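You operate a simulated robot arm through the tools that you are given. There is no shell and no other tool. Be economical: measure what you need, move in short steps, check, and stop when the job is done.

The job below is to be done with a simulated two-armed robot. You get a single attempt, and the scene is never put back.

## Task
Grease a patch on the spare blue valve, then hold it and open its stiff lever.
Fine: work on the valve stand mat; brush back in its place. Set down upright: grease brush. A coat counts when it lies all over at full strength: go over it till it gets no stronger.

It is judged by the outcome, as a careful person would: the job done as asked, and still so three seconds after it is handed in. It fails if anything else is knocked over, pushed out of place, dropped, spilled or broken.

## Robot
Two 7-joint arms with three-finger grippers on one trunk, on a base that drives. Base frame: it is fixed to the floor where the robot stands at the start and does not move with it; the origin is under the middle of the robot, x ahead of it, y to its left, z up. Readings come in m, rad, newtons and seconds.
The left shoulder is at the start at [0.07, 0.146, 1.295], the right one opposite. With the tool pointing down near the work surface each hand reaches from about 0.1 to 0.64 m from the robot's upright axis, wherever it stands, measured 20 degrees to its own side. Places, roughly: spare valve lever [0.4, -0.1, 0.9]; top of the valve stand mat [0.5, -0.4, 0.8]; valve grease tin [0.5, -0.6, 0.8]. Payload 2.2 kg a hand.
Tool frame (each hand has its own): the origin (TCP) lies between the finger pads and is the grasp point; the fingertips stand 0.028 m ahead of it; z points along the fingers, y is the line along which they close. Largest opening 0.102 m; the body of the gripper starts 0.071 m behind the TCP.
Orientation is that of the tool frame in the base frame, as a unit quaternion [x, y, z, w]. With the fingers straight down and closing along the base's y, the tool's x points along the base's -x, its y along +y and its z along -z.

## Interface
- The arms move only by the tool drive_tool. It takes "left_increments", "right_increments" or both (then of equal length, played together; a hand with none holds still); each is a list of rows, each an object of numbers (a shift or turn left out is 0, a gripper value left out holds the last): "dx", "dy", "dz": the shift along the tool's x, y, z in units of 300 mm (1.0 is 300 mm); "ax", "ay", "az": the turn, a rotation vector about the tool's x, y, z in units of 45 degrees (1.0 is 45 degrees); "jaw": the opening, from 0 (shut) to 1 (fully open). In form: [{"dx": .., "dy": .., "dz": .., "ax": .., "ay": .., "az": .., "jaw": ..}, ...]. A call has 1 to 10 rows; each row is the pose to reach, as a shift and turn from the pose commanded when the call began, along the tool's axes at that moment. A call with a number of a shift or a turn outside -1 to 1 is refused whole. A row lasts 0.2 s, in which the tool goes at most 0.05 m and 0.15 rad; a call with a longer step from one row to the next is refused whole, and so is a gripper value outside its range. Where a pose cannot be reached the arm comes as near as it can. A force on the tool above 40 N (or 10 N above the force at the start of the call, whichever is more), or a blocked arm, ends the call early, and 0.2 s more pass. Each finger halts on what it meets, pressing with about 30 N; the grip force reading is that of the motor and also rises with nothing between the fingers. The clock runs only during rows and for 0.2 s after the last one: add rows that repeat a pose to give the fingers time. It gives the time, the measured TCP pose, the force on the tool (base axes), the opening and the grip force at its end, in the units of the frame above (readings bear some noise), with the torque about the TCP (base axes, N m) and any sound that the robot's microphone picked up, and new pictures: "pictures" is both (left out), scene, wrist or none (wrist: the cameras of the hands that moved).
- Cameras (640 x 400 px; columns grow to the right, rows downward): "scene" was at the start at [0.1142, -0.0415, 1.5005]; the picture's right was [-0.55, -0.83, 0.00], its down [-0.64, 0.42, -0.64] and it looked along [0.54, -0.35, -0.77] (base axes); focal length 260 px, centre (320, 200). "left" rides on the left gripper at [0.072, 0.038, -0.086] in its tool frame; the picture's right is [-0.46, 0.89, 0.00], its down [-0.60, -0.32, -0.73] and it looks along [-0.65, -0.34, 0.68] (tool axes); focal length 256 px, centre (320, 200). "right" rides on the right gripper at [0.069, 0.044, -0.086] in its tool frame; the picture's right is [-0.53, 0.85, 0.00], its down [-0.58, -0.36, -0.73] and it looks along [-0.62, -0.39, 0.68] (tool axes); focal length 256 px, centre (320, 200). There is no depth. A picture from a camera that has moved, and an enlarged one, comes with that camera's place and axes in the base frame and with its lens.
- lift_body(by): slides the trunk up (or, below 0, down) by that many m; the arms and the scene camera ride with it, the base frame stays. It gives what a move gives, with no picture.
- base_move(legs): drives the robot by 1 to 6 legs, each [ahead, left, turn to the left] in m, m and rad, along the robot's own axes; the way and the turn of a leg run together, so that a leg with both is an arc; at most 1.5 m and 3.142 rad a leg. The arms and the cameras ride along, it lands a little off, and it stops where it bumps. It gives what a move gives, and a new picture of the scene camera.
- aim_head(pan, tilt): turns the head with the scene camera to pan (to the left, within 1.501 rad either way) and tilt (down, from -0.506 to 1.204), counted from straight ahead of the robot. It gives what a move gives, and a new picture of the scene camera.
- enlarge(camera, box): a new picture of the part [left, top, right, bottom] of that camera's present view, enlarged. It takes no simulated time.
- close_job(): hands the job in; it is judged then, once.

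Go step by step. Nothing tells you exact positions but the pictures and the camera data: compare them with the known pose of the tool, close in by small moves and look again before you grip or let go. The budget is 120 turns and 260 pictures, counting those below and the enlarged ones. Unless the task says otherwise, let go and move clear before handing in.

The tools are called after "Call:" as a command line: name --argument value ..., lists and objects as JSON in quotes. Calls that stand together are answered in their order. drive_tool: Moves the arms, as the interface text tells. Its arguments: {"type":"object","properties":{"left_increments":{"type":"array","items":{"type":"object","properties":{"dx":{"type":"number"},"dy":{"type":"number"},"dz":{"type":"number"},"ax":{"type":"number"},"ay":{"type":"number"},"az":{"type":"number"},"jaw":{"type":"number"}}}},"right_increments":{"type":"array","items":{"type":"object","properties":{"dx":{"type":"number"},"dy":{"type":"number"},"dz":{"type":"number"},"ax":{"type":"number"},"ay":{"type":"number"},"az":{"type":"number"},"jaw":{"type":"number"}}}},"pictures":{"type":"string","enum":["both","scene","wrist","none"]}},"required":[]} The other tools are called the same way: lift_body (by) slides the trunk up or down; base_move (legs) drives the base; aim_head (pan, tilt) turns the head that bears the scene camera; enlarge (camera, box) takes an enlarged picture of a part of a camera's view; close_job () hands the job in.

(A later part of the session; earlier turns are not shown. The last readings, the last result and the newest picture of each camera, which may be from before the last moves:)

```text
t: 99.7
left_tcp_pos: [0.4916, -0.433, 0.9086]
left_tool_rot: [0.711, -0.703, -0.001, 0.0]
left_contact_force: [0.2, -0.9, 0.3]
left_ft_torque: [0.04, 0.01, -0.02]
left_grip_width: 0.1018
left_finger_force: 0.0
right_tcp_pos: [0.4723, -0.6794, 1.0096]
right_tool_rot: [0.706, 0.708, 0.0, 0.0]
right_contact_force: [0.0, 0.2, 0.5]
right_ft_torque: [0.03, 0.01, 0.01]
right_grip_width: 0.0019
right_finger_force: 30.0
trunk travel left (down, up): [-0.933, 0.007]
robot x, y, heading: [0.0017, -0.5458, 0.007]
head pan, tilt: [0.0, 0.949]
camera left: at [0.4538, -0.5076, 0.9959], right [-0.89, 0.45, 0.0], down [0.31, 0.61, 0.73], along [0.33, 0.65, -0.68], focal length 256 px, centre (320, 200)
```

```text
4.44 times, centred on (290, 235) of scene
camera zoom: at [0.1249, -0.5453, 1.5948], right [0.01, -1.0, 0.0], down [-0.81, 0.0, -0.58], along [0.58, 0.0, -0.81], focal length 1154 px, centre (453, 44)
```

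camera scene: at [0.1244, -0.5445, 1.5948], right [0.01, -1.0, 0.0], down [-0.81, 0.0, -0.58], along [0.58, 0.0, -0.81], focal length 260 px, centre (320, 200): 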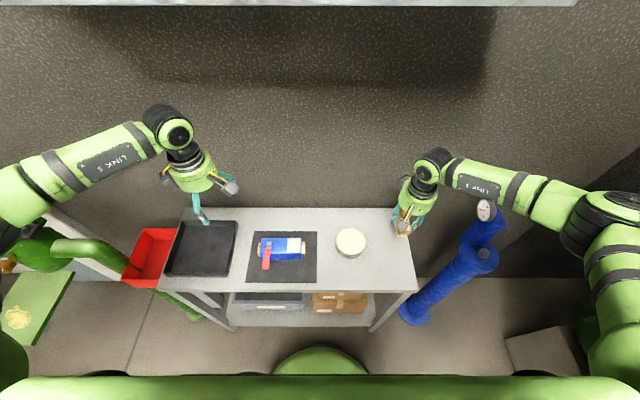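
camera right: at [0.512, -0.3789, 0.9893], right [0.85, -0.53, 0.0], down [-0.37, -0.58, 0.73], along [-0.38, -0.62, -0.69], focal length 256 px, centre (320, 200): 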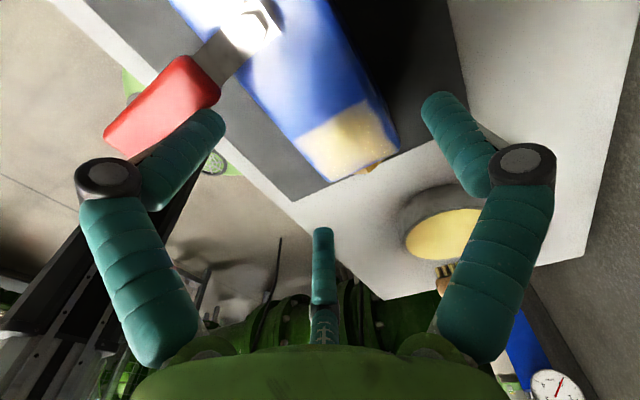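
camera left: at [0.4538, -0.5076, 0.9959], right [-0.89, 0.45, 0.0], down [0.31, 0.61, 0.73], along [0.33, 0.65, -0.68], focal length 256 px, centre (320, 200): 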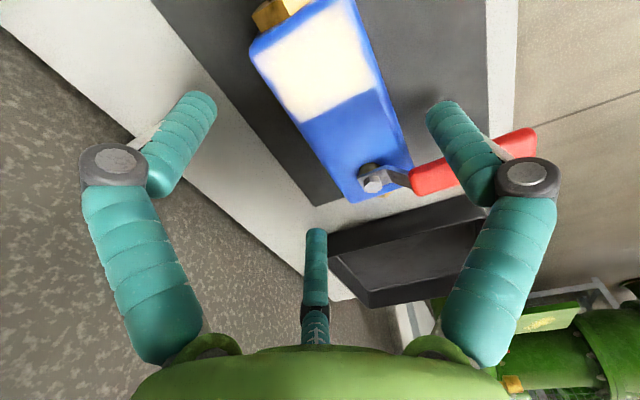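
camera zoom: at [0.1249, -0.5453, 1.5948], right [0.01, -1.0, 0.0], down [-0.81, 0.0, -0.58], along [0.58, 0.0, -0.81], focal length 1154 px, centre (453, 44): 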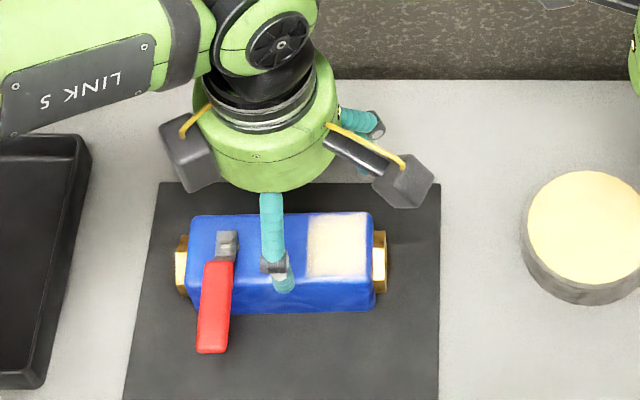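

Good alignment. Descending and gripping.

Call:
drive_tool --left_increments '[{"dx": 0.01, "dz": 0.08, "jaw": 1}, {"dx": 0.01, "dz": 0.16, "jaw": 1}, {"dx": 0.01, "dz": 0.227, "jaw": 1}, {"dx": 0.01, "dz": 0.227, "jaw": 0.75}, {"dx": 0.01, "dz": 0.227, "jaw": 0.5}, {"dx": 0.01, "dz": 0.227, "jaw": 0.3}, {"dx": 0.01, "dz": 0.227, "jaw": 0.3}]' --pictures "both"

Call:
enlarge --camera "scene" --box '[230, 190, 350, 280]'

```text
t: 101.3
left_tcp_pos: [0.4904, -0.4362, 0.8433]
left_tool_rot: [0.711, -0.703, 0.0, 0.0]
left_contact_force: [-3.9, 0.6, 2.7]
left_ft_torque: [-0.09, 0.2, 0.05]
left_grip_width: 0.0784
left_finger_force: 29.7
right_tcp_pos: [0.4706, -0.6773, 1.0094]
right_tool_rot: [0.706, 0.708, 0.001, 0.001]
right_contact_force: [-0.2, 0.3, -0.3]
right_ft_torque: [-0.02, 0.01, -0.02]
right_grip_width: 0.0017
right_finger_force: 30.0
trunk travel left (down, up): [-0.933, 0.007]
robot x, y, heading: [0.0028, -0.5476, 0.004]
head pan, tilt: [0.0, 0.949]
camera scene: at [0.123, -0.5446, 1.5949], right [0.01, -1.0, 0.0], down [-0.81, 0.0, -0.58], along [0.58, 0.0, -0.81], focal length 260 px, centre (320, 200)
camera left: at [0.4523, -0.5095, 0.929], right [-0.89, 0.45, 0.0], down [0.31, 0.61, 0.73], along [0.33, 0.65, -0.68], focal length 256 px, centre (320, 200)
```

scene: 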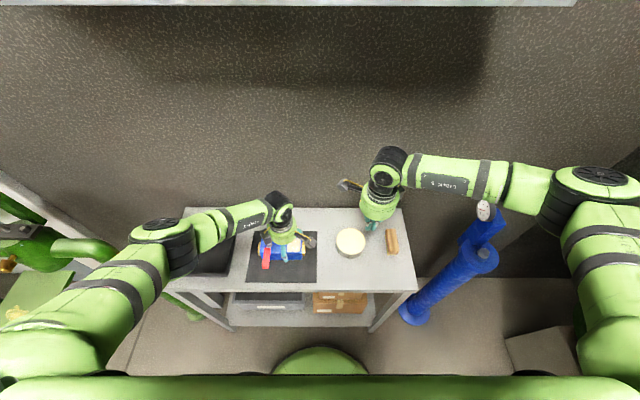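
left: 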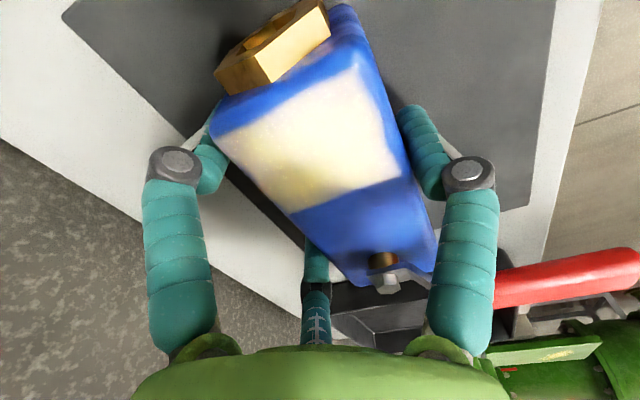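

```text
4.44 times, centred on (290, 235) of scene
camera zoom: at [0.123, -0.5446, 1.5949], right [0.01, -1.0, 0.0], down [-0.81, 0.0, -0.58], along [0.58, 0.0, -0.81], focal length 1154 px, centre (453, 44)
```

zoom: 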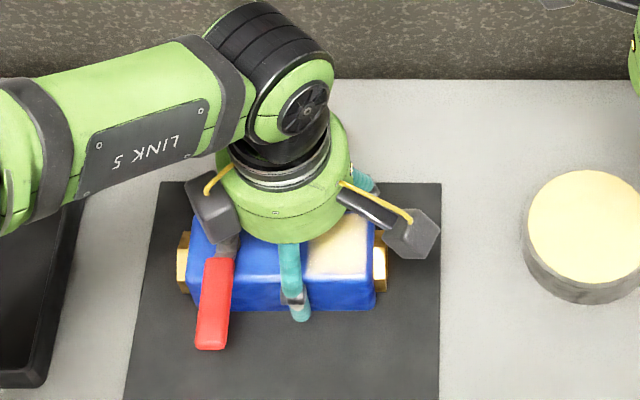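

Held well, but the right hand would have to cross arms to reach the lever. Since the three fingers are symmetric, the right hand turned 30° gives the same grip; I'll swap: left retreats, right holds.

Call:
drive_tool --left_increments '[{"jaw": 0.9}, {"jaw": 1}, {"dz": -0.1, "jaw": 1}, {"dz": -0.25, "jaw": 1}, {"dz": -0.4, "jaw": 1}, {"dx": -0.15, "dz": -0.45, "jaw": 1}, {"dx": -0.3, "dz": -0.45, "jaw": 1}, {"dx": -0.45, "dz": -0.45, "jaw": 1}, {"dx": -0.6, "dz": -0.45, "jaw": 1}, {"dx": -0.7, "dz": -0.45, "jaw": 1}]' --right_increments '[{"az": -0.18, "jaw": 0}, {"az": -0.36}, {"az": -0.54}, {"az": -0.72}, {"az": -0.9}, {"az": -1.0, "jaw": 1}, {"az": -1.0, "jaw": 1}, {"az": -1.0, "jaw": 1}, {"az": -1.0, "jaw": 1}, {"az": -1.0, "jaw": 1}]' --pictures "none"

Call:
drive_tool --right_increments '[{"az": -0.17}, {"az": -0.333}, {"az": -0.333}]' --pictures "scene"

```text
t: 103.5
left_tcp_pos: [0.49, -0.2231, 0.9751]
left_tool_rot: [0.712, -0.702, 0.0, 0.0]
left_contact_force: [0.6, 0.0, 0.2]
left_ft_torque: [-0.03, -0.02, -0.03]
left_grip_width: 0.1021
left_finger_force: 0.0
right_tcp_pos: [0.4711, -0.6764, 1.0095]
right_tool_rot: [0.381, 0.925, -0.001, 0.002]
right_contact_force: [0.0, 0.0, 0.6]
right_ft_torque: [-0.01, 0.01, 0.01]
right_grip_width: 0.1021
right_finger_force: 0.0
trunk travel left (down, up): [-0.933, 0.007]
robot x, y, heading: [0.0027, -0.5461, 0.008]
head pan, tilt: [0.0, 0.949]
```

```text
t: 104.3
left_tcp_pos: [0.4923, -0.2242, 0.9758]
left_tool_rot: [0.712, -0.703, -0.001, -0.001]
left_contact_force: [-0.2, 0.5, -0.1]
left_ft_torque: [0.03, -0.01, -0.03]
left_grip_width: 0.102
left_finger_force: 0.1
right_tcp_pos: [0.471, -0.6785, 1.0085]
right_tool_rot: [0.257, 0.966, 0.0, 0.0]
right_contact_force: [0.0, 0.5, 0.5]
right_ft_torque: [0.02, 0.01, -0.02]
right_grip_width: 0.102
right_finger_force: 0.2
trunk travel left (down, up): [-0.933, 0.007]
robot x, y, heading: [0.002, -0.5434, 0.004]
head pan, tilt: [0.0, 0.949]
camera scene: at [0.1243, -0.5448, 1.5948], right [0.01, -1.0, 0.0], down [-0.81, 0.0, -0.58], along [0.58, 0.0, -0.81], focal length 260 px, centre (320, 200)
```

scene: 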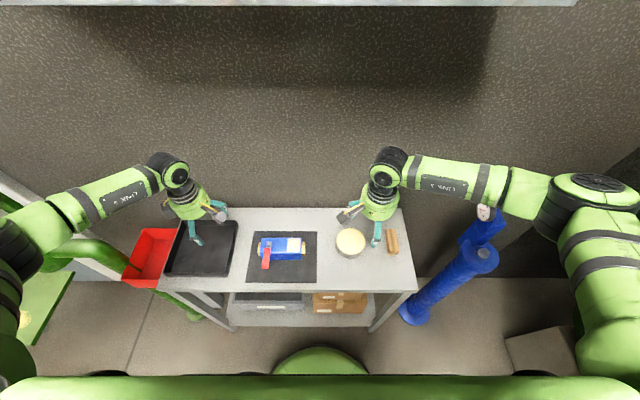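

Call:
drive_tool --right_increments '[{"dx": 0.06, "dy": 0.13, "jaw": 1}, {"dx": 0.12, "dy": 0.26, "jaw": 1}, {"dx": 0.18, "dy": 0.39, "jaw": 1}, {"dx": 0.24, "dy": 0.52, "jaw": 1}, {"dx": 0.3, "dy": 0.64, "jaw": 1}, {"dx": 0.342, "dy": 0.726, "jaw": 1}, {"dx": 0.342, "dy": 0.726, "dz": 0.15, "jaw": 1}, {"dx": 0.342, "dy": 0.726, "dz": 0.29, "jaw": 1}]' --pictures "wrist"

Call:
enlarge --camera "scene" --box '[230, 190, 350, 280]'

```text
t: 106.1
left_tcp_pos: [0.4911, -0.2242, 0.9754]
left_tool_rot: [0.711, -0.703, -0.001, 0.0]
left_contact_force: [0.4, 0.4, -0.2]
left_ft_torque: [0.0, -0.03, 0.02]
left_grip_width: 0.102
left_finger_force: 0.1
right_tcp_pos: [0.4912, -0.444, 0.93]
right_tool_rot: [0.26, 0.966, -0.003, 0.002]
right_contact_force: [0.1, -0.8, 0.6]
right_ft_torque: [0.01, -0.01, 0.05]
right_grip_width: 0.1019
right_finger_force: 0.1
right hand out of reach, approached as far as the arm can: row 8
trunk travel left (down, up): [-0.933, 0.007]
robot x, y, heading: [0.0002, -0.5475, 0.004]
head pan, tilt: [0.0, 0.949]
camera right: at [0.4541, -0.372, 1.0162], right [0.89, 0.46, 0.0], down [0.31, -0.6, 0.74], along [0.34, -0.65, -0.68], focal length 256 px, centre (320, 200)
```

right: 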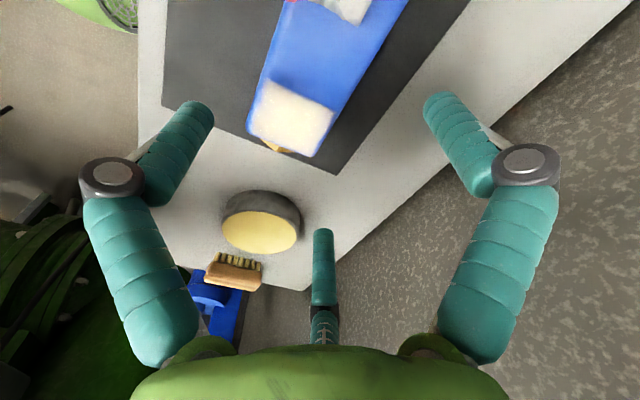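

```text
4.44 times, centred on (290, 235) of scene
camera zoom: at [0.1239, -0.5433, 1.5949], right [0.01, -1.0, 0.0], down [-0.81, 0.0, -0.58], along [0.58, 0.0, -0.81], focal length 1154 px, centre (453, 44)
```

zoom: 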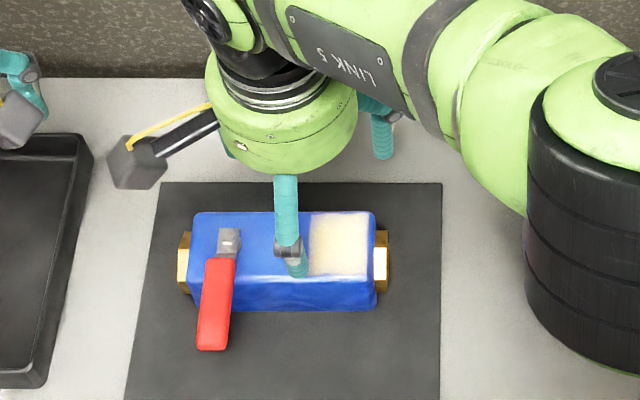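

Geometry is right but the arm is at its reach limit vertically with the trunk up; lowering the trunk 5 cm.

Call:
lift_body --by -0.05

Call:
drive_tool --right_increments '[{"dx": 0.01, "dy": 0.015, "jaw": 1}, {"dx": 0.01, "dy": 0.015, "dz": 0.03, "jaw": 1}]' --pictures "scene"

Call:
enlarge --camera "scene" --box '[230, 180, 350, 270]'

```text
t: 107.0
left_tcp_pos: [0.4905, -0.2246, 0.9267]
left_tool_rot: [0.711, -0.703, -0.001, -0.002]
left_contact_force: [-1.2, -0.1, 0.2]
left_ft_torque: [0.01, 0.02, 0.01]
left_grip_width: 0.1021
left_finger_force: 0.1
right_tcp_pos: [0.492, -0.4435, 0.8836]
right_tool_rot: [0.262, 0.965, -0.001, 0.003]
right_contact_force: [0.2, 0.3, -0.3]
right_ft_torque: [0.0, -0.01, 0.01]
right_grip_width: 0.1019
right_finger_force: 0.2
trunk travel left (down, up): [-0.883, 0.057]
robot x, y, heading: [-0.0012, -0.5473, 0.003]
head pan, tilt: [0.0, 0.949]
```

```text
t: 107.6
left_tcp_pos: [0.4906, -0.2251, 0.9266]
left_tool_rot: [0.712, -0.703, -0.002, -0.001]
left_contact_force: [0.1, 0.1, 0.0]
left_ft_torque: [0.0, 0.01, 0.0]
left_grip_width: 0.1019
left_finger_force: 0.0
right_tcp_pos: [0.4914, -0.4432, 0.8791]
right_tool_rot: [0.262, 0.965, 0.001, 0.004]
right_contact_force: [-0.5, -0.4, -0.1]
right_ft_torque: [0.02, 0.01, 0.0]
right_grip_width: 0.102
right_finger_force: 0.0
right hand out of reach, approached as far as the arm can: row 2
trunk travel left (down, up): [-0.883, 0.057]
robot x, y, heading: [-0.0023, -0.5445, 0.002]
head pan, tilt: [0.0, 0.949]
camera scene: at [0.1242, -0.5448, 1.5448], right [0.01, -1.0, 0.0], down [-0.81, 0.0, -0.58], along [0.58, 0.0, -0.81], focal length 260 px, centre (320, 200)
```

scene: 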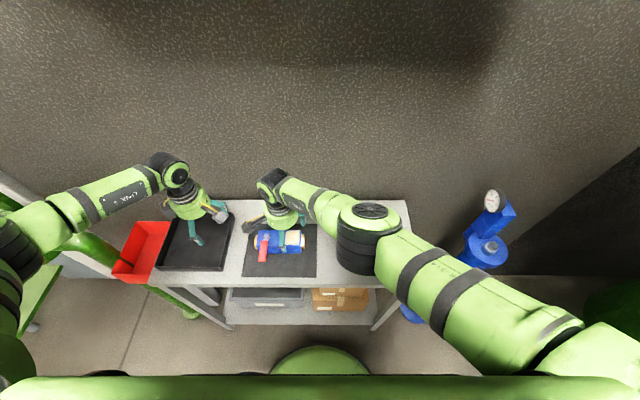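

```text
4.44 times, centred on (290, 225) of scene
camera zoom: at [0.1242, -0.5448, 1.5448], right [0.01, -1.0, 0.0], down [-0.81, 0.0, -0.58], along [0.58, 0.0, -0.81], focal length 1154 px, centre (453, 89)
```

zoom: 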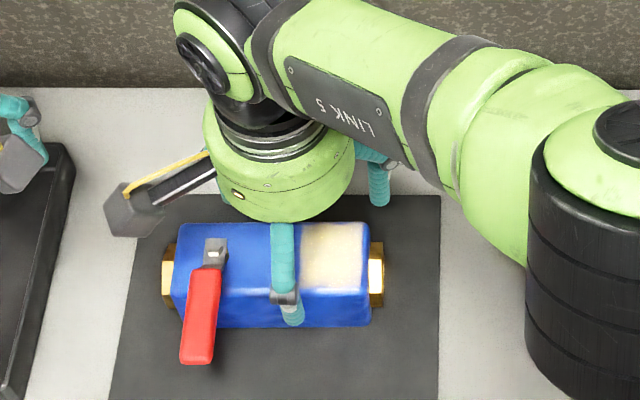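

The right arm is at its cross-body limit. I'll lift slightly, drive the base 0.12 m left, and bring the hand back over.

Call:
lift_body --by 0.05

Call:
base_move --legs '[[0, 0.12, 0]]'

```text
t: 108.5
left_tcp_pos: [0.4909, -0.2238, 0.9753]
left_tool_rot: [0.712, -0.702, -0.001, 0.001]
left_contact_force: [-0.4, 0.1, 0.8]
left_ft_torque: [0.01, 0.01, 0.01]
left_grip_width: 0.1021
left_finger_force: 0.1
right_tcp_pos: [0.4902, -0.4453, 0.9266]
right_tool_rot: [0.262, 0.965, -0.001, 0.004]
right_contact_force: [-0.4, -0.4, -1.0]
right_ft_torque: [0.01, 0.01, 0.01]
right_grip_width: 0.1018
right_finger_force: 0.0
trunk travel left (down, up): [-0.933, 0.007]
robot x, y, heading: [-0.0027, -0.5456, 0.008]
head pan, tilt: [0.0, 0.949]
```

```text
t: 109.8
left_tcp_pos: [0.4917, -0.1088, 0.9765]
left_tool_rot: [0.71, -0.704, -0.001, -0.001]
left_contact_force: [0.0, -0.3, -0.2]
left_ft_torque: [0.01, 0.02, 0.02]
left_grip_width: 0.1021
left_finger_force: 0.1
right_tcp_pos: [0.4885, -0.3287, 0.9248]
right_tool_rot: [0.265, 0.964, 0.0, 0.002]
right_contact_force: [-0.8, -0.7, -0.4]
right_ft_torque: [0.02, 0.03, -0.01]
right_grip_width: 0.1018
right_finger_force: 0.0
trunk travel left (down, up): [-0.933, 0.007]
robot x, y, heading: [-0.0019, -0.4261, 0.001]
head pan, tilt: [0.0, 0.949]
camera scene: at [0.1237, -0.4291, 1.5949], right [0.0, -1.0, 0.0], down [-0.81, 0.0, -0.58], along [0.58, 0.0, -0.81], focal length 260 px, centre (320, 200)
```

scene: 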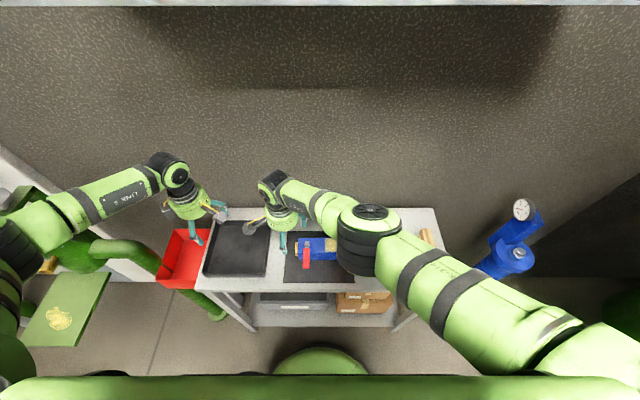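

Call:
drive_tool --right_increments '[{"dz": -0.05}, {"dx": -0.09, "dy": -0.15, "dz": -0.05}, {"dx": -0.184, "dy": -0.309, "dz": -0.05}, {"dx": -0.184, "dy": -0.309, "dz": 0.03}, {"dx": -0.184, "dy": -0.309, "dz": 0.08}]' --pictures "wrist"

Call:
enlarge --camera "scene" --box '[270, 190, 390, 280]'

```text
refused: row 2 steps farther than a row can; nothing moved
```

```text
4.44 times, centred on (330, 235) of scene
camera zoom: at [0.1237, -0.4291, 1.5949], right [0.0, -1.0, 0.0], down [-0.81, 0.0, -0.58], along [0.58, 0.0, -0.81], focal length 1154 px, centre (276, 44)
```

zoom: 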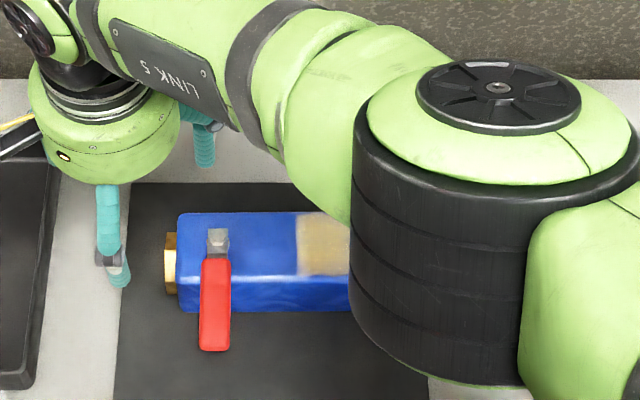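

Call:
drive_tool --right_increments '[{"dz": -0.05}, {"dx": -0.06, "dy": -0.1, "dz": -0.05}, {"dx": -0.12, "dy": -0.2, "dz": -0.05}, {"dx": -0.184, "dy": -0.309, "dz": -0.05}, {"dx": -0.184, "dy": -0.309, "dz": 0.03}, {"dx": -0.184, "dy": -0.309, "dz": 0.08}]' --pictures "wrist"

Call:
enlarge --camera "scene" --box '[270, 190, 390, 280]'

```text
t: 111.2
left_tcp_pos: [0.492, -0.106, 0.976]
left_tool_rot: [0.711, -0.704, 0.0, 0.001]
left_contact_force: [0.7, 0.3, 0.2]
left_ft_torque: [-0.02, 0.01, 0.0]
left_grip_width: 0.1016
left_finger_force: 0.0
right_tcp_pos: [0.4889, -0.4343, 0.9011]
right_tool_rot: [0.263, 0.965, -0.001, 0.002]
right_contact_force: [-0.1, -0.4, 0.8]
right_ft_torque: [-0.02, -0.02, 0.01]
right_grip_width: 0.1018
right_finger_force: 0.0
trunk travel left (down, up): [-0.933, 0.007]
robot x, y, heading: [0.0057, -0.4265, 0.007]
head pan, tilt: [0.0, 0.949]
camera right: at [0.4518, -0.3613, 0.9874], right [0.89, 0.46, 0.0], down [0.31, -0.6, 0.74], along [0.34, -0.65, -0.68], focal length 256 px, centre (320, 200)
```

right: 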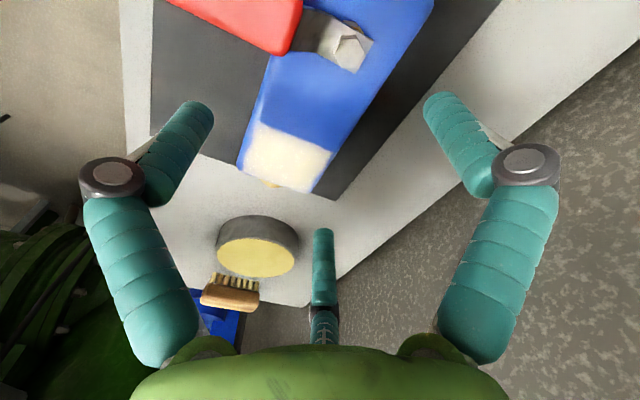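

```text
4.44 times, centred on (330, 235) of scene
camera zoom: at [0.124, -0.4239, 1.5948], right [0.0, -1.0, 0.0], down [-0.81, 0.0, -0.58], along [0.58, 0.0, -0.81], focal length 1154 px, centre (276, 44)
```

zoom: 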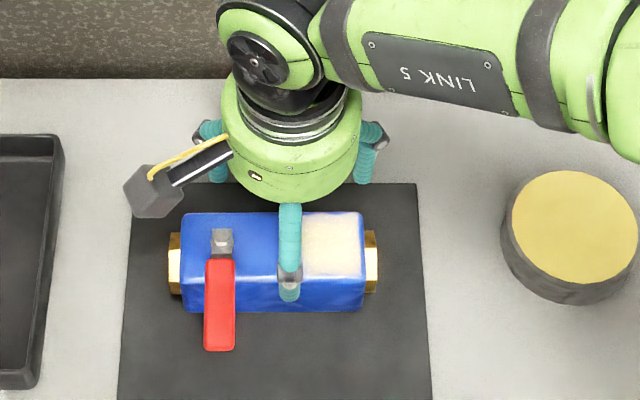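

Perfect alignment. Descending and gripping with the right hand.

Call:
drive_tool --right_increments '[{"dx": -0.008, "dy": -0.01, "dz": 0.07, "jaw": 1}, {"dx": -0.008, "dy": -0.01, "dz": 0.14, "jaw": 1}, {"dx": -0.008, "dy": -0.01, "dz": 0.2, "jaw": 1}, {"dx": -0.008, "dy": -0.01, "dz": 0.2, "jaw": 0.75}, {"dx": -0.008, "dy": -0.01, "dz": 0.2, "jaw": 0.5}, {"dx": -0.008, "dy": -0.01, "dz": 0.2, "jaw": 0.3}, {"dx": -0.008, "dy": -0.01, "dz": 0.2, "jaw": 0.2}]' --pictures "none"

Call:
enlarge --camera "scene" --box '[270, 190, 390, 280]'

```text
t: 112.8
left_tcp_pos: [0.49, -0.1076, 0.9765]
left_tool_rot: [0.71, -0.704, 0.0, 0.001]
left_contact_force: [0.4, 0.4, 0.4]
left_ft_torque: [-0.03, 0.01, -0.01]
left_grip_width: 0.1019
left_finger_force: 0.1
right_tcp_pos: [0.4903, -0.4383, 0.8434]
right_tool_rot: [0.263, 0.965, -0.002, 0.002]
right_contact_force: [3.7, -1.4, 8.9]
right_ft_torque: [-0.12, 0.34, 0.67]
right_grip_width: 0.079
right_finger_force: 30.6
trunk travel left (down, up): [-0.933, 0.007]
robot x, y, heading: [0.0009, -0.4258, 0.005]
head pan, tilt: [0.0, 0.949]
```

```text
4.44 times, centred on (330, 235) of scene
camera zoom: at [0.1231, -0.4259, 1.595], right [0.0, -1.0, 0.0], down [-0.81, 0.0, -0.58], along [0.58, 0.0, -0.81], focal length 1154 px, centre (276, 44)
```

zoom: 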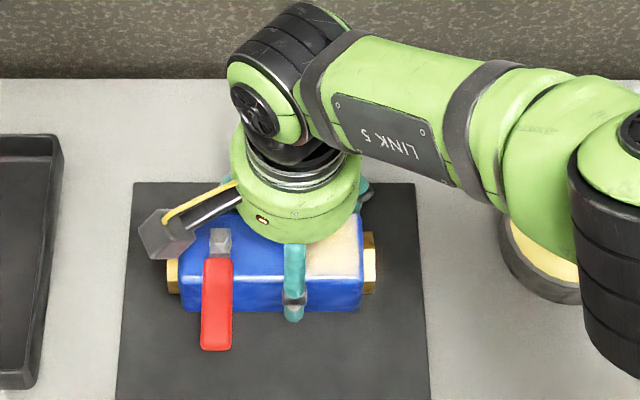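

Valve is held by the right hand. Now the left hand, closed and tilted (palm toward the robot), approaches the lever from its free +y side to test the swing direction.

Call:
drive_tool --left_increments '[{"dx": 0.08, "dy": 0.07, "dz": -0.03, "ax": 0.15, "jaw": 0}, {"dx": 0.16, "dy": 0.14, "dz": -0.06, "ax": 0.3, "jaw": 0}, {"dx": 0.24, "dy": 0.21, "dz": -0.08, "ax": 0.45, "jaw": 0}, {"dx": 0.32, "dy": 0.29, "dz": -0.08, "ax": 0.6, "jaw": 0}, {"dx": 0.4, "dy": 0.37, "dz": -0.08, "ax": 0.75, "jaw": 0}, {"dx": 0.477, "dy": 0.433, "dz": -0.08, "ax": 0.89, "jaw": 0}]' --pictures "both"

Call:
enlarge --camera "scene" --box '[230, 180, 370, 290]'

```text
t: 114.2
left_tcp_pos: [0.3963, -0.2077, 1.005]
left_tool_rot: [0.683, -0.68, 0.187, -0.189]
left_contact_force: [0.2, 0.6, -0.7]
left_ft_torque: [0.03, 0.02, 0.01]
left_grip_width: 0.002
left_finger_force: 29.8
left hand out of reach, approached as far as the arm can: row 5, 6
right_tcp_pos: [0.4888, -0.4398, 0.843]
right_tool_rot: [0.264, 0.965, -0.001, 0.002]
right_contact_force: [3.1, -2.8, 12.6]
right_ft_torque: [-0.22, 0.45, 0.32]
right_grip_width: 0.079
right_finger_force: 29.5
trunk travel left (down, up): [-0.933, 0.007]
robot x, y, heading: [0.001, -0.4265, -0.001]
head pan, tilt: [0.0, 0.949]
camera scene: at [0.1224, -0.4261, 1.595], right [0.0, -1.0, 0.0], down [-0.81, 0.0, -0.58], along [0.58, 0.0, -0.81], focal length 260 px, centre (320, 200)
camera left: at [0.3179, -0.281, 1.0602], right [-0.76, 0.46, -0.46], down [-0.11, 0.6, 0.79], along [0.64, 0.65, -0.41], focal length 256 px, centre (320, 200)
```

scene: 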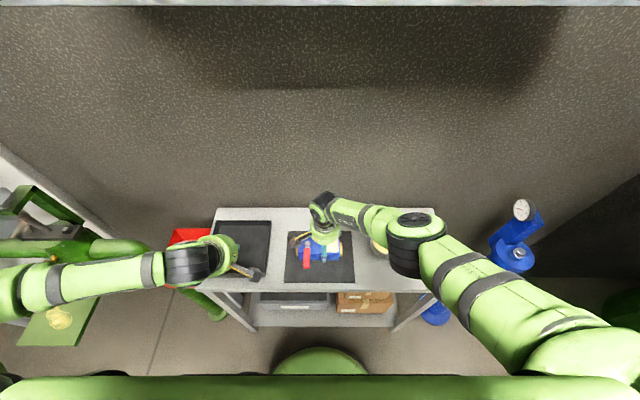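
left: 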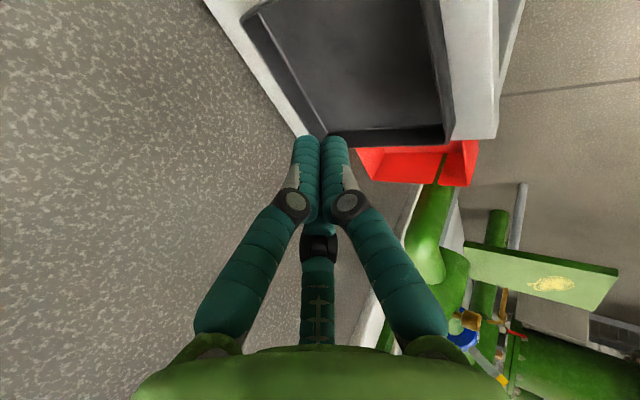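

```text
3.64 times, centred on (300, 235) of scene
camera zoom: at [0.1224, -0.4261, 1.595], right [0.0, -1.0, 0.0], down [-0.81, 0.0, -0.58], along [0.58, 0.0, -0.81], focal length 944 px, centre (393, 73)
```

zoom: 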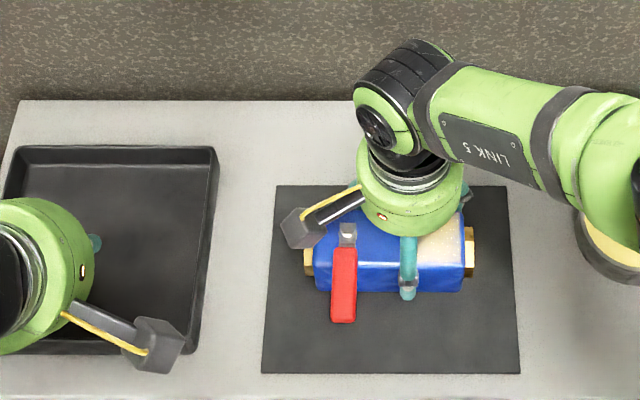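

Call:
drive_tool --left_increments '[{"dx": 0.12, "dy": 0.05, "dz": 0.05}, {"dx": 0.24, "dy": 0.1, "dz": 0.1}, {"dx": 0.35, "dy": 0.14, "dz": 0.15}, {"dx": 0.423, "dy": 0.174, "dz": 0.187}]' --pictures "both"

Call:
enlarge --camera "scene" --box '[230, 180, 370, 290]'

```text
t: 115.2
left_tcp_pos: [0.3802, -0.3366, 0.9278]
left_tool_rot: [0.683, -0.68, 0.187, -0.19]
left_contact_force: [-0.7, -0.6, 0.9]
left_ft_torque: [0.03, 0.01, -0.02]
left_grip_width: 0.002
left_finger_force: 29.9
left hand out of reach, approached as far as the arm can: row 1
right_tcp_pos: [0.4888, -0.4391, 0.8429]
right_tool_rot: [0.264, 0.964, 0.0, 0.002]
right_contact_force: [-2.2, -2.1, 9.3]
right_ft_torque: [-0.32, -0.2, -0.25]
right_grip_width: 0.0785
right_finger_force: 30.0
trunk travel left (down, up): [-0.933, 0.007]
robot x, y, heading: [0.0034, -0.4247, 0.007]
head pan, tilt: [0.0, 0.949]
camera scene: at [0.1223, -0.4277, 1.5949], right [0.0, -1.0, 0.0], down [-0.81, 0.0, -0.58], along [0.58, 0.0, -0.81], focal length 260 px, centre (320, 200)
camera left: at [0.303, -0.4104, 0.9826], right [-0.76, 0.46, -0.45], down [-0.11, 0.6, 0.79], along [0.64, 0.65, -0.41], focal length 256 px, centre (320, 200)
```

scene: 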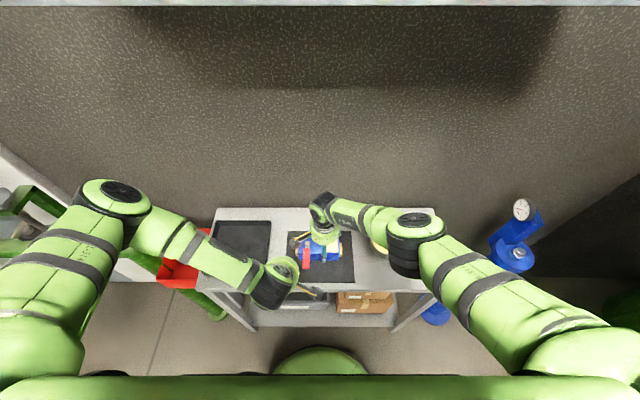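
left: 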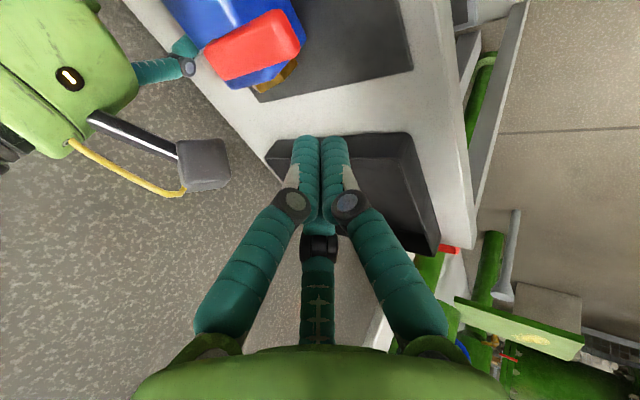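

```text
3.64 times, centred on (300, 235) of scene
camera zoom: at [0.1223, -0.4277, 1.5949], right [0.0, -1.0, 0.0], down [-0.81, 0.0, -0.58], along [0.58, 0.0, -0.81], focal length 944 px, centre (393, 73)
```

zoom: 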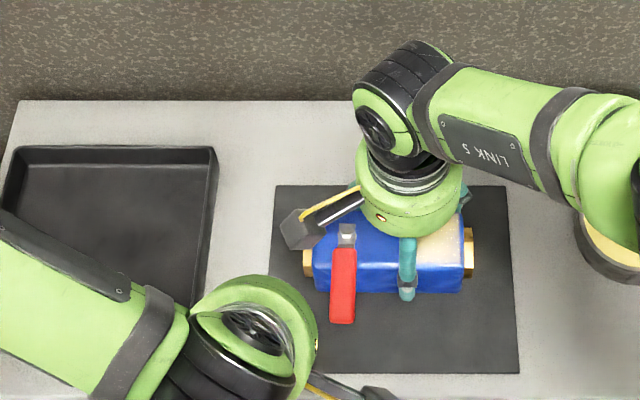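

Call:
drive_tool --left_increments '[{"dx": 0.01, "dy": -0.005, "dz": 0.08}, {"dx": 0.02, "dy": -0.01, "dz": 0.14}, {"dx": 0.02, "dy": -0.01, "dz": 0.185}]' --pictures "wrist"

Call:
enlarge --camera "scene" --box '[270, 200, 350, 270]'

```text
t: 116.0
left_tcp_pos: [0.4143, -0.341, 0.882]
left_tool_rot: [0.683, -0.68, 0.189, -0.189]
left_contact_force: [0.0, 0.7, -0.1]
left_ft_torque: [0.02, -0.03, 0.01]
left_grip_width: 0.0021
left_finger_force: 29.9
right_tcp_pos: [0.4895, -0.4379, 0.8415]
right_tool_rot: [0.263, 0.965, -0.001, 0.002]
right_contact_force: [-3.2, -3.1, 2.6]
right_ft_torque: [0.55, 0.08, 0.24]
right_grip_width: 0.0785
right_finger_force: 30.1
trunk travel left (down, up): [-0.933, 0.007]
robot x, y, heading: [0.0012, -0.4313, 0.003]
head pan, tilt: [0.0, 0.949]
camera left: at [0.3369, -0.4146, 0.9381], right [-0.76, 0.46, -0.45], down [-0.11, 0.6, 0.79], along [0.64, 0.65, -0.41], focal length 256 px, centre (320, 200)
```

left: 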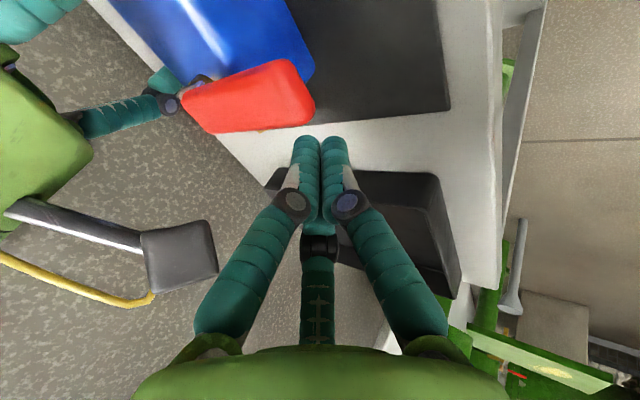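

```text
5.71 times, centred on (310, 235) of scene
camera zoom: at [0.1223, -0.4264, 1.5949], right [0.0, -1.0, 0.0], down [-0.81, 0.0, -0.58], along [0.58, 0.0, -0.81], focal length 1483 px, centre (377, 0)
```

zoom: 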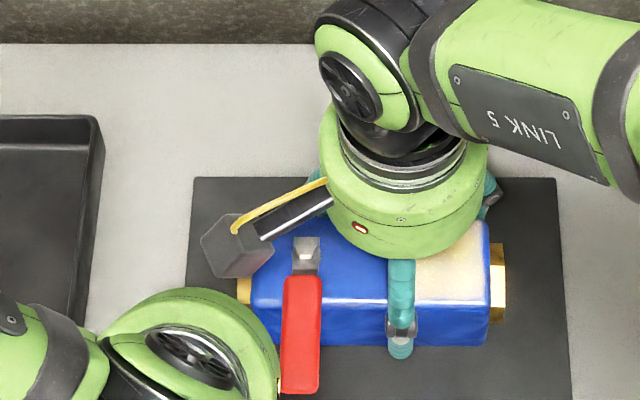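

The left fingertip bundle is beside the lever on its +y side. Pushing gently toward -y to test.

Call:
drive_tool --left_increments '[{"dx": 0.02}, {"dx": 0.035}, {"dx": 0.05}, {"dx": 0.065}, {"dx": 0.08}, {"dx": 0.095}]' --pictures "wrist"

Call:
enlarge --camera "scene" --box '[270, 200, 350, 270]'

```text
t: 117.4
left_tcp_pos: [0.4162, -0.3655, 0.8811]
left_tool_rot: [0.685, -0.678, 0.185, -0.193]
left_contact_force: [-1.8, 18.1, 5.6]
left_ft_torque: [-0.24, -0.02, 0.01]
left_grip_width: 0.0021
left_finger_force: 30.3
right_tcp_pos: [0.4902, -0.4399, 0.8432]
right_tool_rot: [0.264, 0.964, -0.005, 0.005]
right_contact_force: [-1.1, -10.0, -0.1]
right_ft_torque: [0.24, 0.11, 0.76]
right_grip_width: 0.0787
right_finger_force: 30.4
trunk travel left (down, up): [-0.933, 0.007]
robot x, y, heading: [-0.0037, -0.4274, 0.008]
head pan, tilt: [0.0, 0.949]
camera left: at [0.3384, -0.4395, 0.9359], right [-0.76, 0.46, -0.45], down [-0.11, 0.6, 0.79], along [0.63, 0.66, -0.41], focal length 256 px, centre (320, 200)
```

left: 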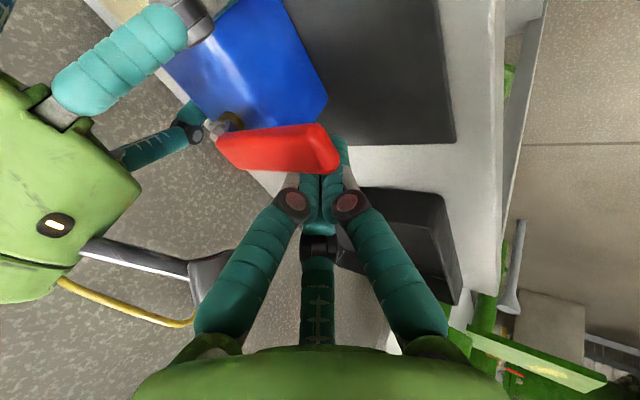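

```text
5.71 times, centred on (310, 235) of scene
camera zoom: at [0.1228, -0.4241, 1.595], right [0.0, -1.0, 0.0], down [-0.81, 0.0, -0.58], along [0.58, 0.0, -0.81], focal length 1483 px, centre (377, 0)
```

zoom: 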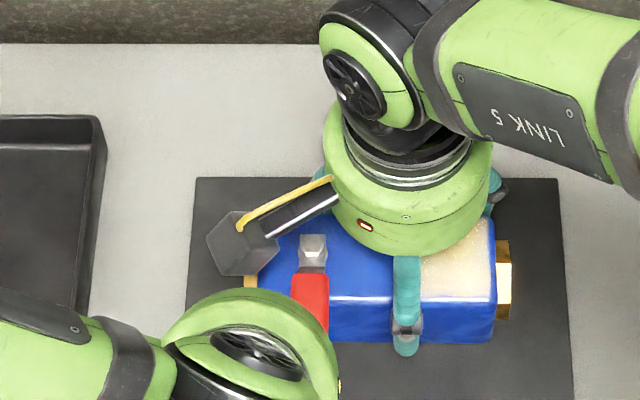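

It yields with ~18 N; continuing to see whether the lever truly turns.

Call:
drive_tool --left_increments '[{"dx": 0.015}, {"dx": 0.03}, {"dx": 0.045}, {"dx": 0.06}]' --pictures "wrist"

Call:
enlarge --camera "scene" --box '[270, 200, 350, 270]'

```text
t: 118.0
left_tcp_pos: [0.4159, -0.3658, 0.8812]
left_tool_rot: [0.687, -0.675, 0.181, -0.199]
left_contact_force: [-2.2, 9.1, 5.2]
left_ft_torque: [-0.18, 0.02, -0.03]
left_grip_width: 0.0021
left_finger_force: 29.5
right_tcp_pos: [0.4909, -0.4444, 0.8426]
right_tool_rot: [0.265, 0.964, -0.008, 0.007]
right_contact_force: [-1.0, 0.9, 4.0]
right_ft_torque: [-0.38, 0.27, 0.02]
right_grip_width: 0.0785
right_finger_force: 30.3
trunk travel left (down, up): [-0.933, 0.007]
robot x, y, heading: [-0.0011, -0.4255, 0.008]
head pan, tilt: [0.0, 0.949]
stopped in row 3 (left hand): the force on the tool passed its limit at 42 N (the readings are from after the stop); the commanded pose is now the measured one
camera left: at [0.3398, -0.4432, 0.9339], right [-0.77, 0.45, -0.45], down [-0.12, 0.59, 0.8], along [0.63, 0.67, -0.39], focal length 256 px, centre (320, 200)
```

left: 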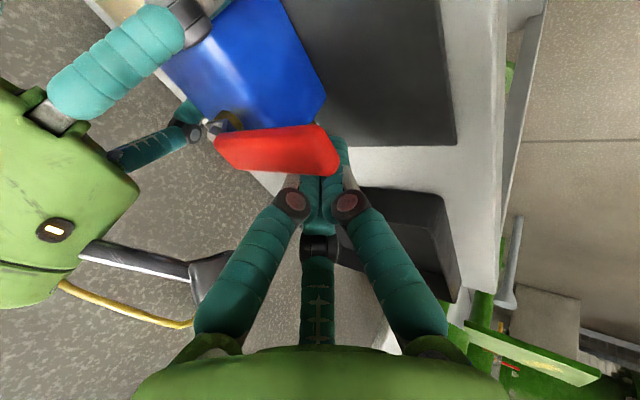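

```text
5.71 times, centred on (310, 235) of scene
camera zoom: at [0.1219, -0.4233, 1.5951], right [0.0, -1.0, 0.0], down [-0.81, 0.0, -0.58], along [0.58, 0.0, -0.81], focal length 1483 px, centre (377, 0)
```

zoom: 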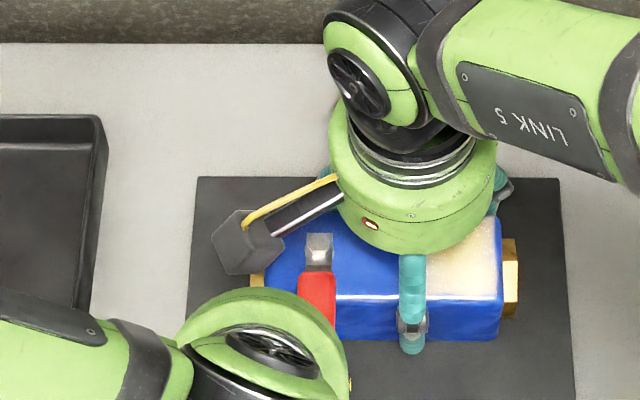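

-y is blocked even at 42 N, so the lever should open toward +y. I'll back off and straddle the handle's end with partly opened fingers to pull it toward +y.

Call:
drive_tool --left_increments '[{"dx": -0.05}, {"dx": -0.05, "dy": 0.05, "dz": -0.14}, {"dx": -0.05, "dy": 0.097, "dz": -0.284, "jaw": 0.49}, {"dx": 0.073, "dy": 0.097, "dz": -0.284, "jaw": 0.49}, {"dx": 0.073, "dy": 0.097, "dz": -0.284, "jaw": 0.49}]' --pictures "wrist"

Call:
enlarge --camera "scene" --box '[270, 200, 350, 270]'

Call:
enlarge --camera "left" --box '[80, 0, 440, 225]'

```text
t: 119.2
left_tcp_pos: [0.3477, -0.3931, 0.9372]
left_tool_rot: [0.687, -0.676, 0.181, -0.196]
left_contact_force: [-1.2, 0.1, -0.9]
left_ft_torque: [0.01, 0.0, -0.02]
left_grip_width: 0.0503
left_finger_force: 0.0
right_tcp_pos: [0.4912, -0.4438, 0.8432]
right_tool_rot: [0.263, 0.965, -0.007, 0.007]
right_contact_force: [-1.3, -0.2, 8.4]
right_ft_torque: [0.4, 0.5, 0.06]
right_grip_width: 0.0785
right_finger_force: 29.7
trunk travel left (down, up): [-0.933, 0.007]
robot x, y, heading: [-0.0001, -0.4261, 0.005]
head pan, tilt: [0.0, 0.949]
camera left: at [0.2704, -0.4687, 0.9912], right [-0.77, 0.46, -0.45], down [-0.12, 0.59, 0.8], along [0.63, 0.67, -0.4], focal length 256 px, centre (320, 200)
```

left: 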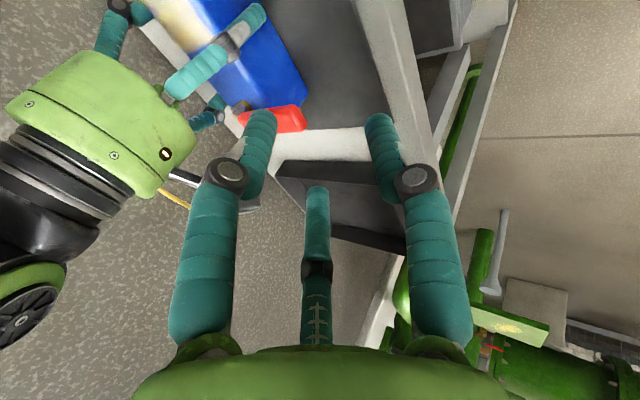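

```text
5.71 times, centred on (310, 235) of scene
camera zoom: at [0.122, -0.4234, 1.595], right [0.0, -1.0, 0.0], down [-0.81, 0.0, -0.58], along [0.58, 0.0, -0.81], focal length 1483 px, centre (377, 0)
```

zoom: 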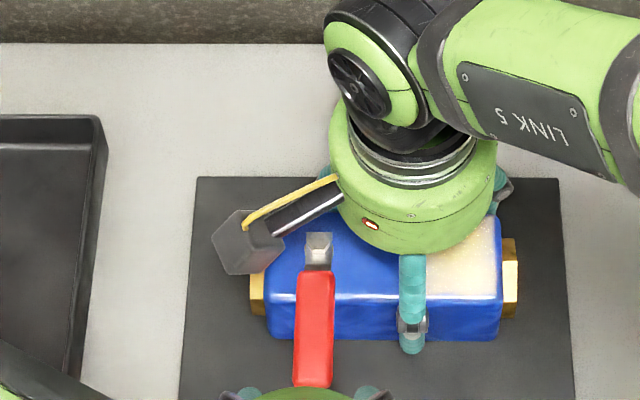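

```text
1.78 times, centred on (260, 112) of left
camera zoom: at [0.2704, -0.4687, 0.9912], right [-0.77, 0.46, -0.45], down [-0.12, 0.59, 0.8], along [0.63, 0.67, -0.4], focal length 455 px, centre (427, 356)
```

zoom: 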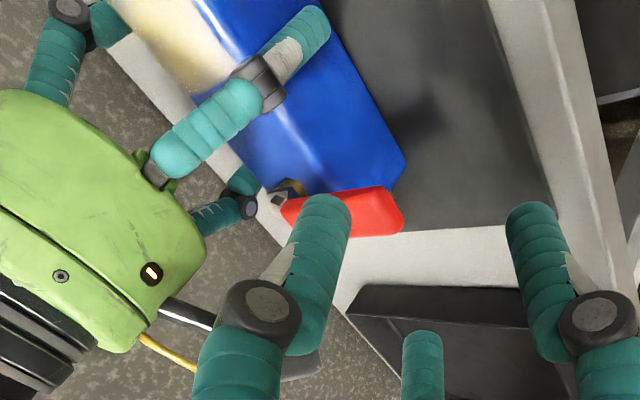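

Lever tip is near [0.404,-0.391]. Advancing the straddling fingers onto it.

Call:
drive_tool --left_increments '[{"dy": -0.005, "dz": 0.1, "jaw": 0.49}, {"dy": -0.01, "dz": 0.18, "jaw": 0.49}, {"dy": -0.015, "dz": 0.24, "jaw": 0.49}, {"dy": -0.015, "dz": 0.27, "jaw": 0.49}]' --pictures "wrist"

Call:
enlarge --camera "scene" --box '[270, 200, 350, 270]'

Call:
enlarge --camera "left" --box '[120, 20, 440, 220]'

```text
t: 120.2
left_tcp_pos: [0.3929, -0.3917, 0.8702]
left_tool_rot: [0.687, -0.676, 0.182, -0.197]
left_contact_force: [0.0, 0.0, 0.6]
left_ft_torque: [-0.01, -0.03, -0.01]
left_grip_width: 0.0499
left_finger_force: 0.1
right_tcp_pos: [0.4904, -0.4436, 0.8426]
right_tool_rot: [0.264, 0.964, -0.006, 0.006]
right_contact_force: [-0.5, 4.0, 8.6]
right_ft_torque: [-0.02, 0.46, 0.03]
right_grip_width: 0.0783
right_finger_force: 30.2
trunk travel left (down, up): [-0.933, 0.007]
robot x, y, heading: [0.0009, -0.4289, 0.003]
head pan, tilt: [0.0, 0.949]
camera left: at [0.3168, -0.4673, 0.9236], right [-0.77, 0.46, -0.45], down [-0.12, 0.59, 0.8], along [0.63, 0.67, -0.4], focal length 256 px, centre (320, 200)
```

left: 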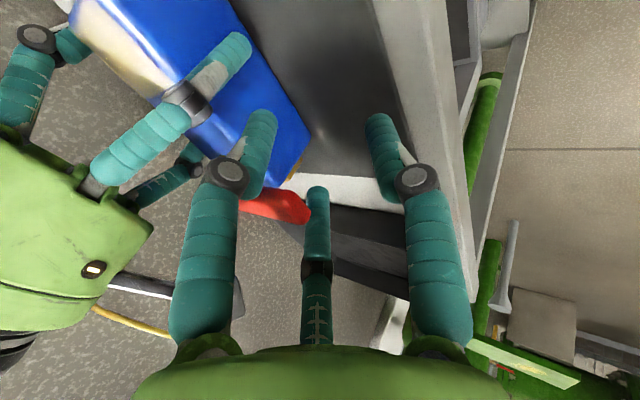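

```text
5.71 times, centred on (310, 235) of scene
camera zoom: at [0.1223, -0.4243, 1.595], right [0.0, -1.0, 0.0], down [-0.81, 0.0, -0.58], along [0.58, 0.0, -0.81], focal length 1483 px, centre (377, 0)
```

zoom: 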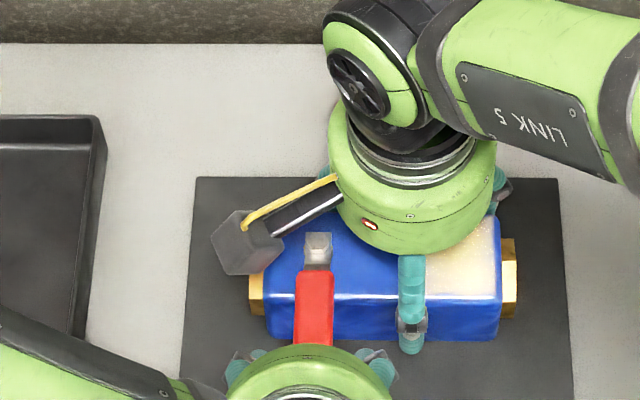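

```text
2.00 times, centred on (280, 120) of left
camera zoom: at [0.3168, -0.4673, 0.9236], right [-0.77, 0.46, -0.45], down [-0.12, 0.59, 0.8], along [0.63, 0.67, -0.4], focal length 512 px, centre (400, 360)
```

zoom: 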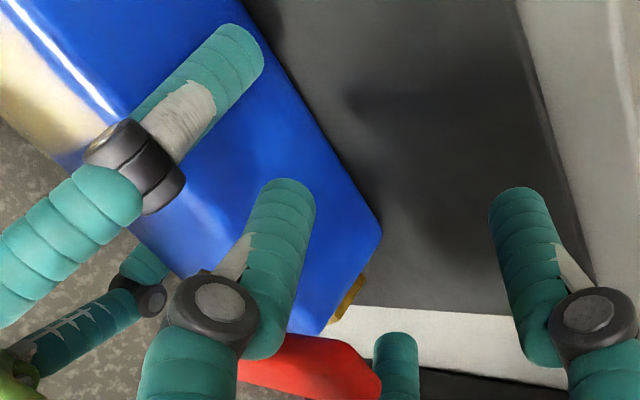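

The handle lies between two fingers. I'll narrow them and turn the hand rigidly about the bolt, clockwise toward +y, in small steps.

Call:
drive_tool --left_increments '[{"jaw": 0.36}, {"jaw": 0.36}, {"dx": -0.0402, "dy": -0.0028, "dz": 0.0024, "ax": 0.003, "ay": 0.0914, "az": 0.1525, "jaw": 0.36}, {"dx": -0.0794, "dy": -0.0104, "dz": 0.0077, "ax": 0.0057, "ay": 0.1828, "az": 0.3051, "jaw": 0.36}, {"dx": -0.117, "dy": -0.0226, "dz": 0.0157, "ax": 0.0085, "ay": 0.2741, "az": 0.4576, "jaw": 0.36}]' --pictures "wrist"

Call:
enlarge --camera "scene" --box '[270, 200, 350, 270]'

```text
t: 121.4
left_tcp_pos: [0.4094, -0.3795, 0.879]
left_tool_rot: [-0.561, 0.786, -0.203, 0.163]
left_contact_force: [0.0, -0.2, 0.2]
left_ft_torque: [-0.01, 0.02, -0.03]
left_grip_width: 0.0371
left_finger_force: 0.1
left hand out of reach, approached as far as the arm can: row 4, 5
right_tcp_pos: [0.4915, -0.4436, 0.8442]
right_tool_rot: [0.262, 0.965, -0.007, 0.005]
right_contact_force: [-0.4, 4.9, 7.0]
right_ft_torque: [-0.46, 0.45, -0.23]
right_grip_width: 0.0785
right_finger_force: 30.1
trunk travel left (down, up): [-0.933, 0.007]
robot x, y, heading: [-0.0007, -0.4272, 0.008]
head pan, tilt: [0.0, 0.949]
camera left: at [0.3126, -0.4264, 0.9338], right [-0.57, 0.7, -0.43], down [0.1, 0.58, 0.81], along [0.81, 0.42, -0.4], focal length 256 px, centre (320, 200)
```

left: 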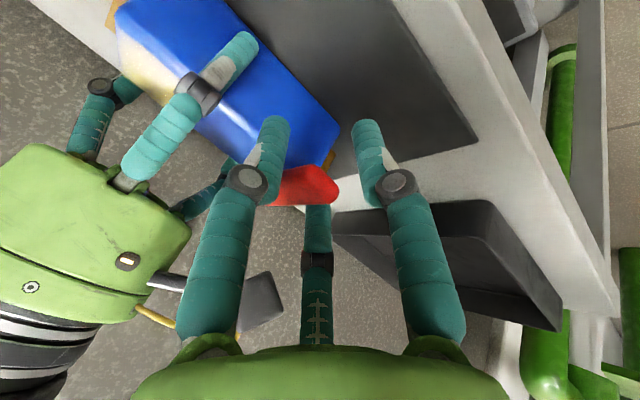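

```text
5.71 times, centred on (310, 235) of scene
camera zoom: at [0.1225, -0.4244, 1.595], right [0.0, -1.0, 0.0], down [-0.81, 0.0, -0.58], along [0.58, 0.0, -0.81], focal length 1483 px, centre (377, 0)
```

zoom: 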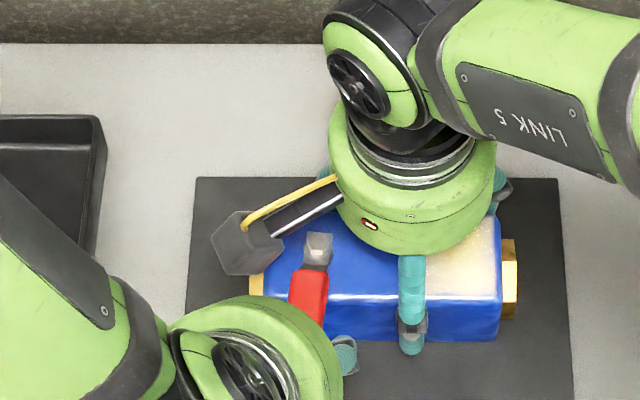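

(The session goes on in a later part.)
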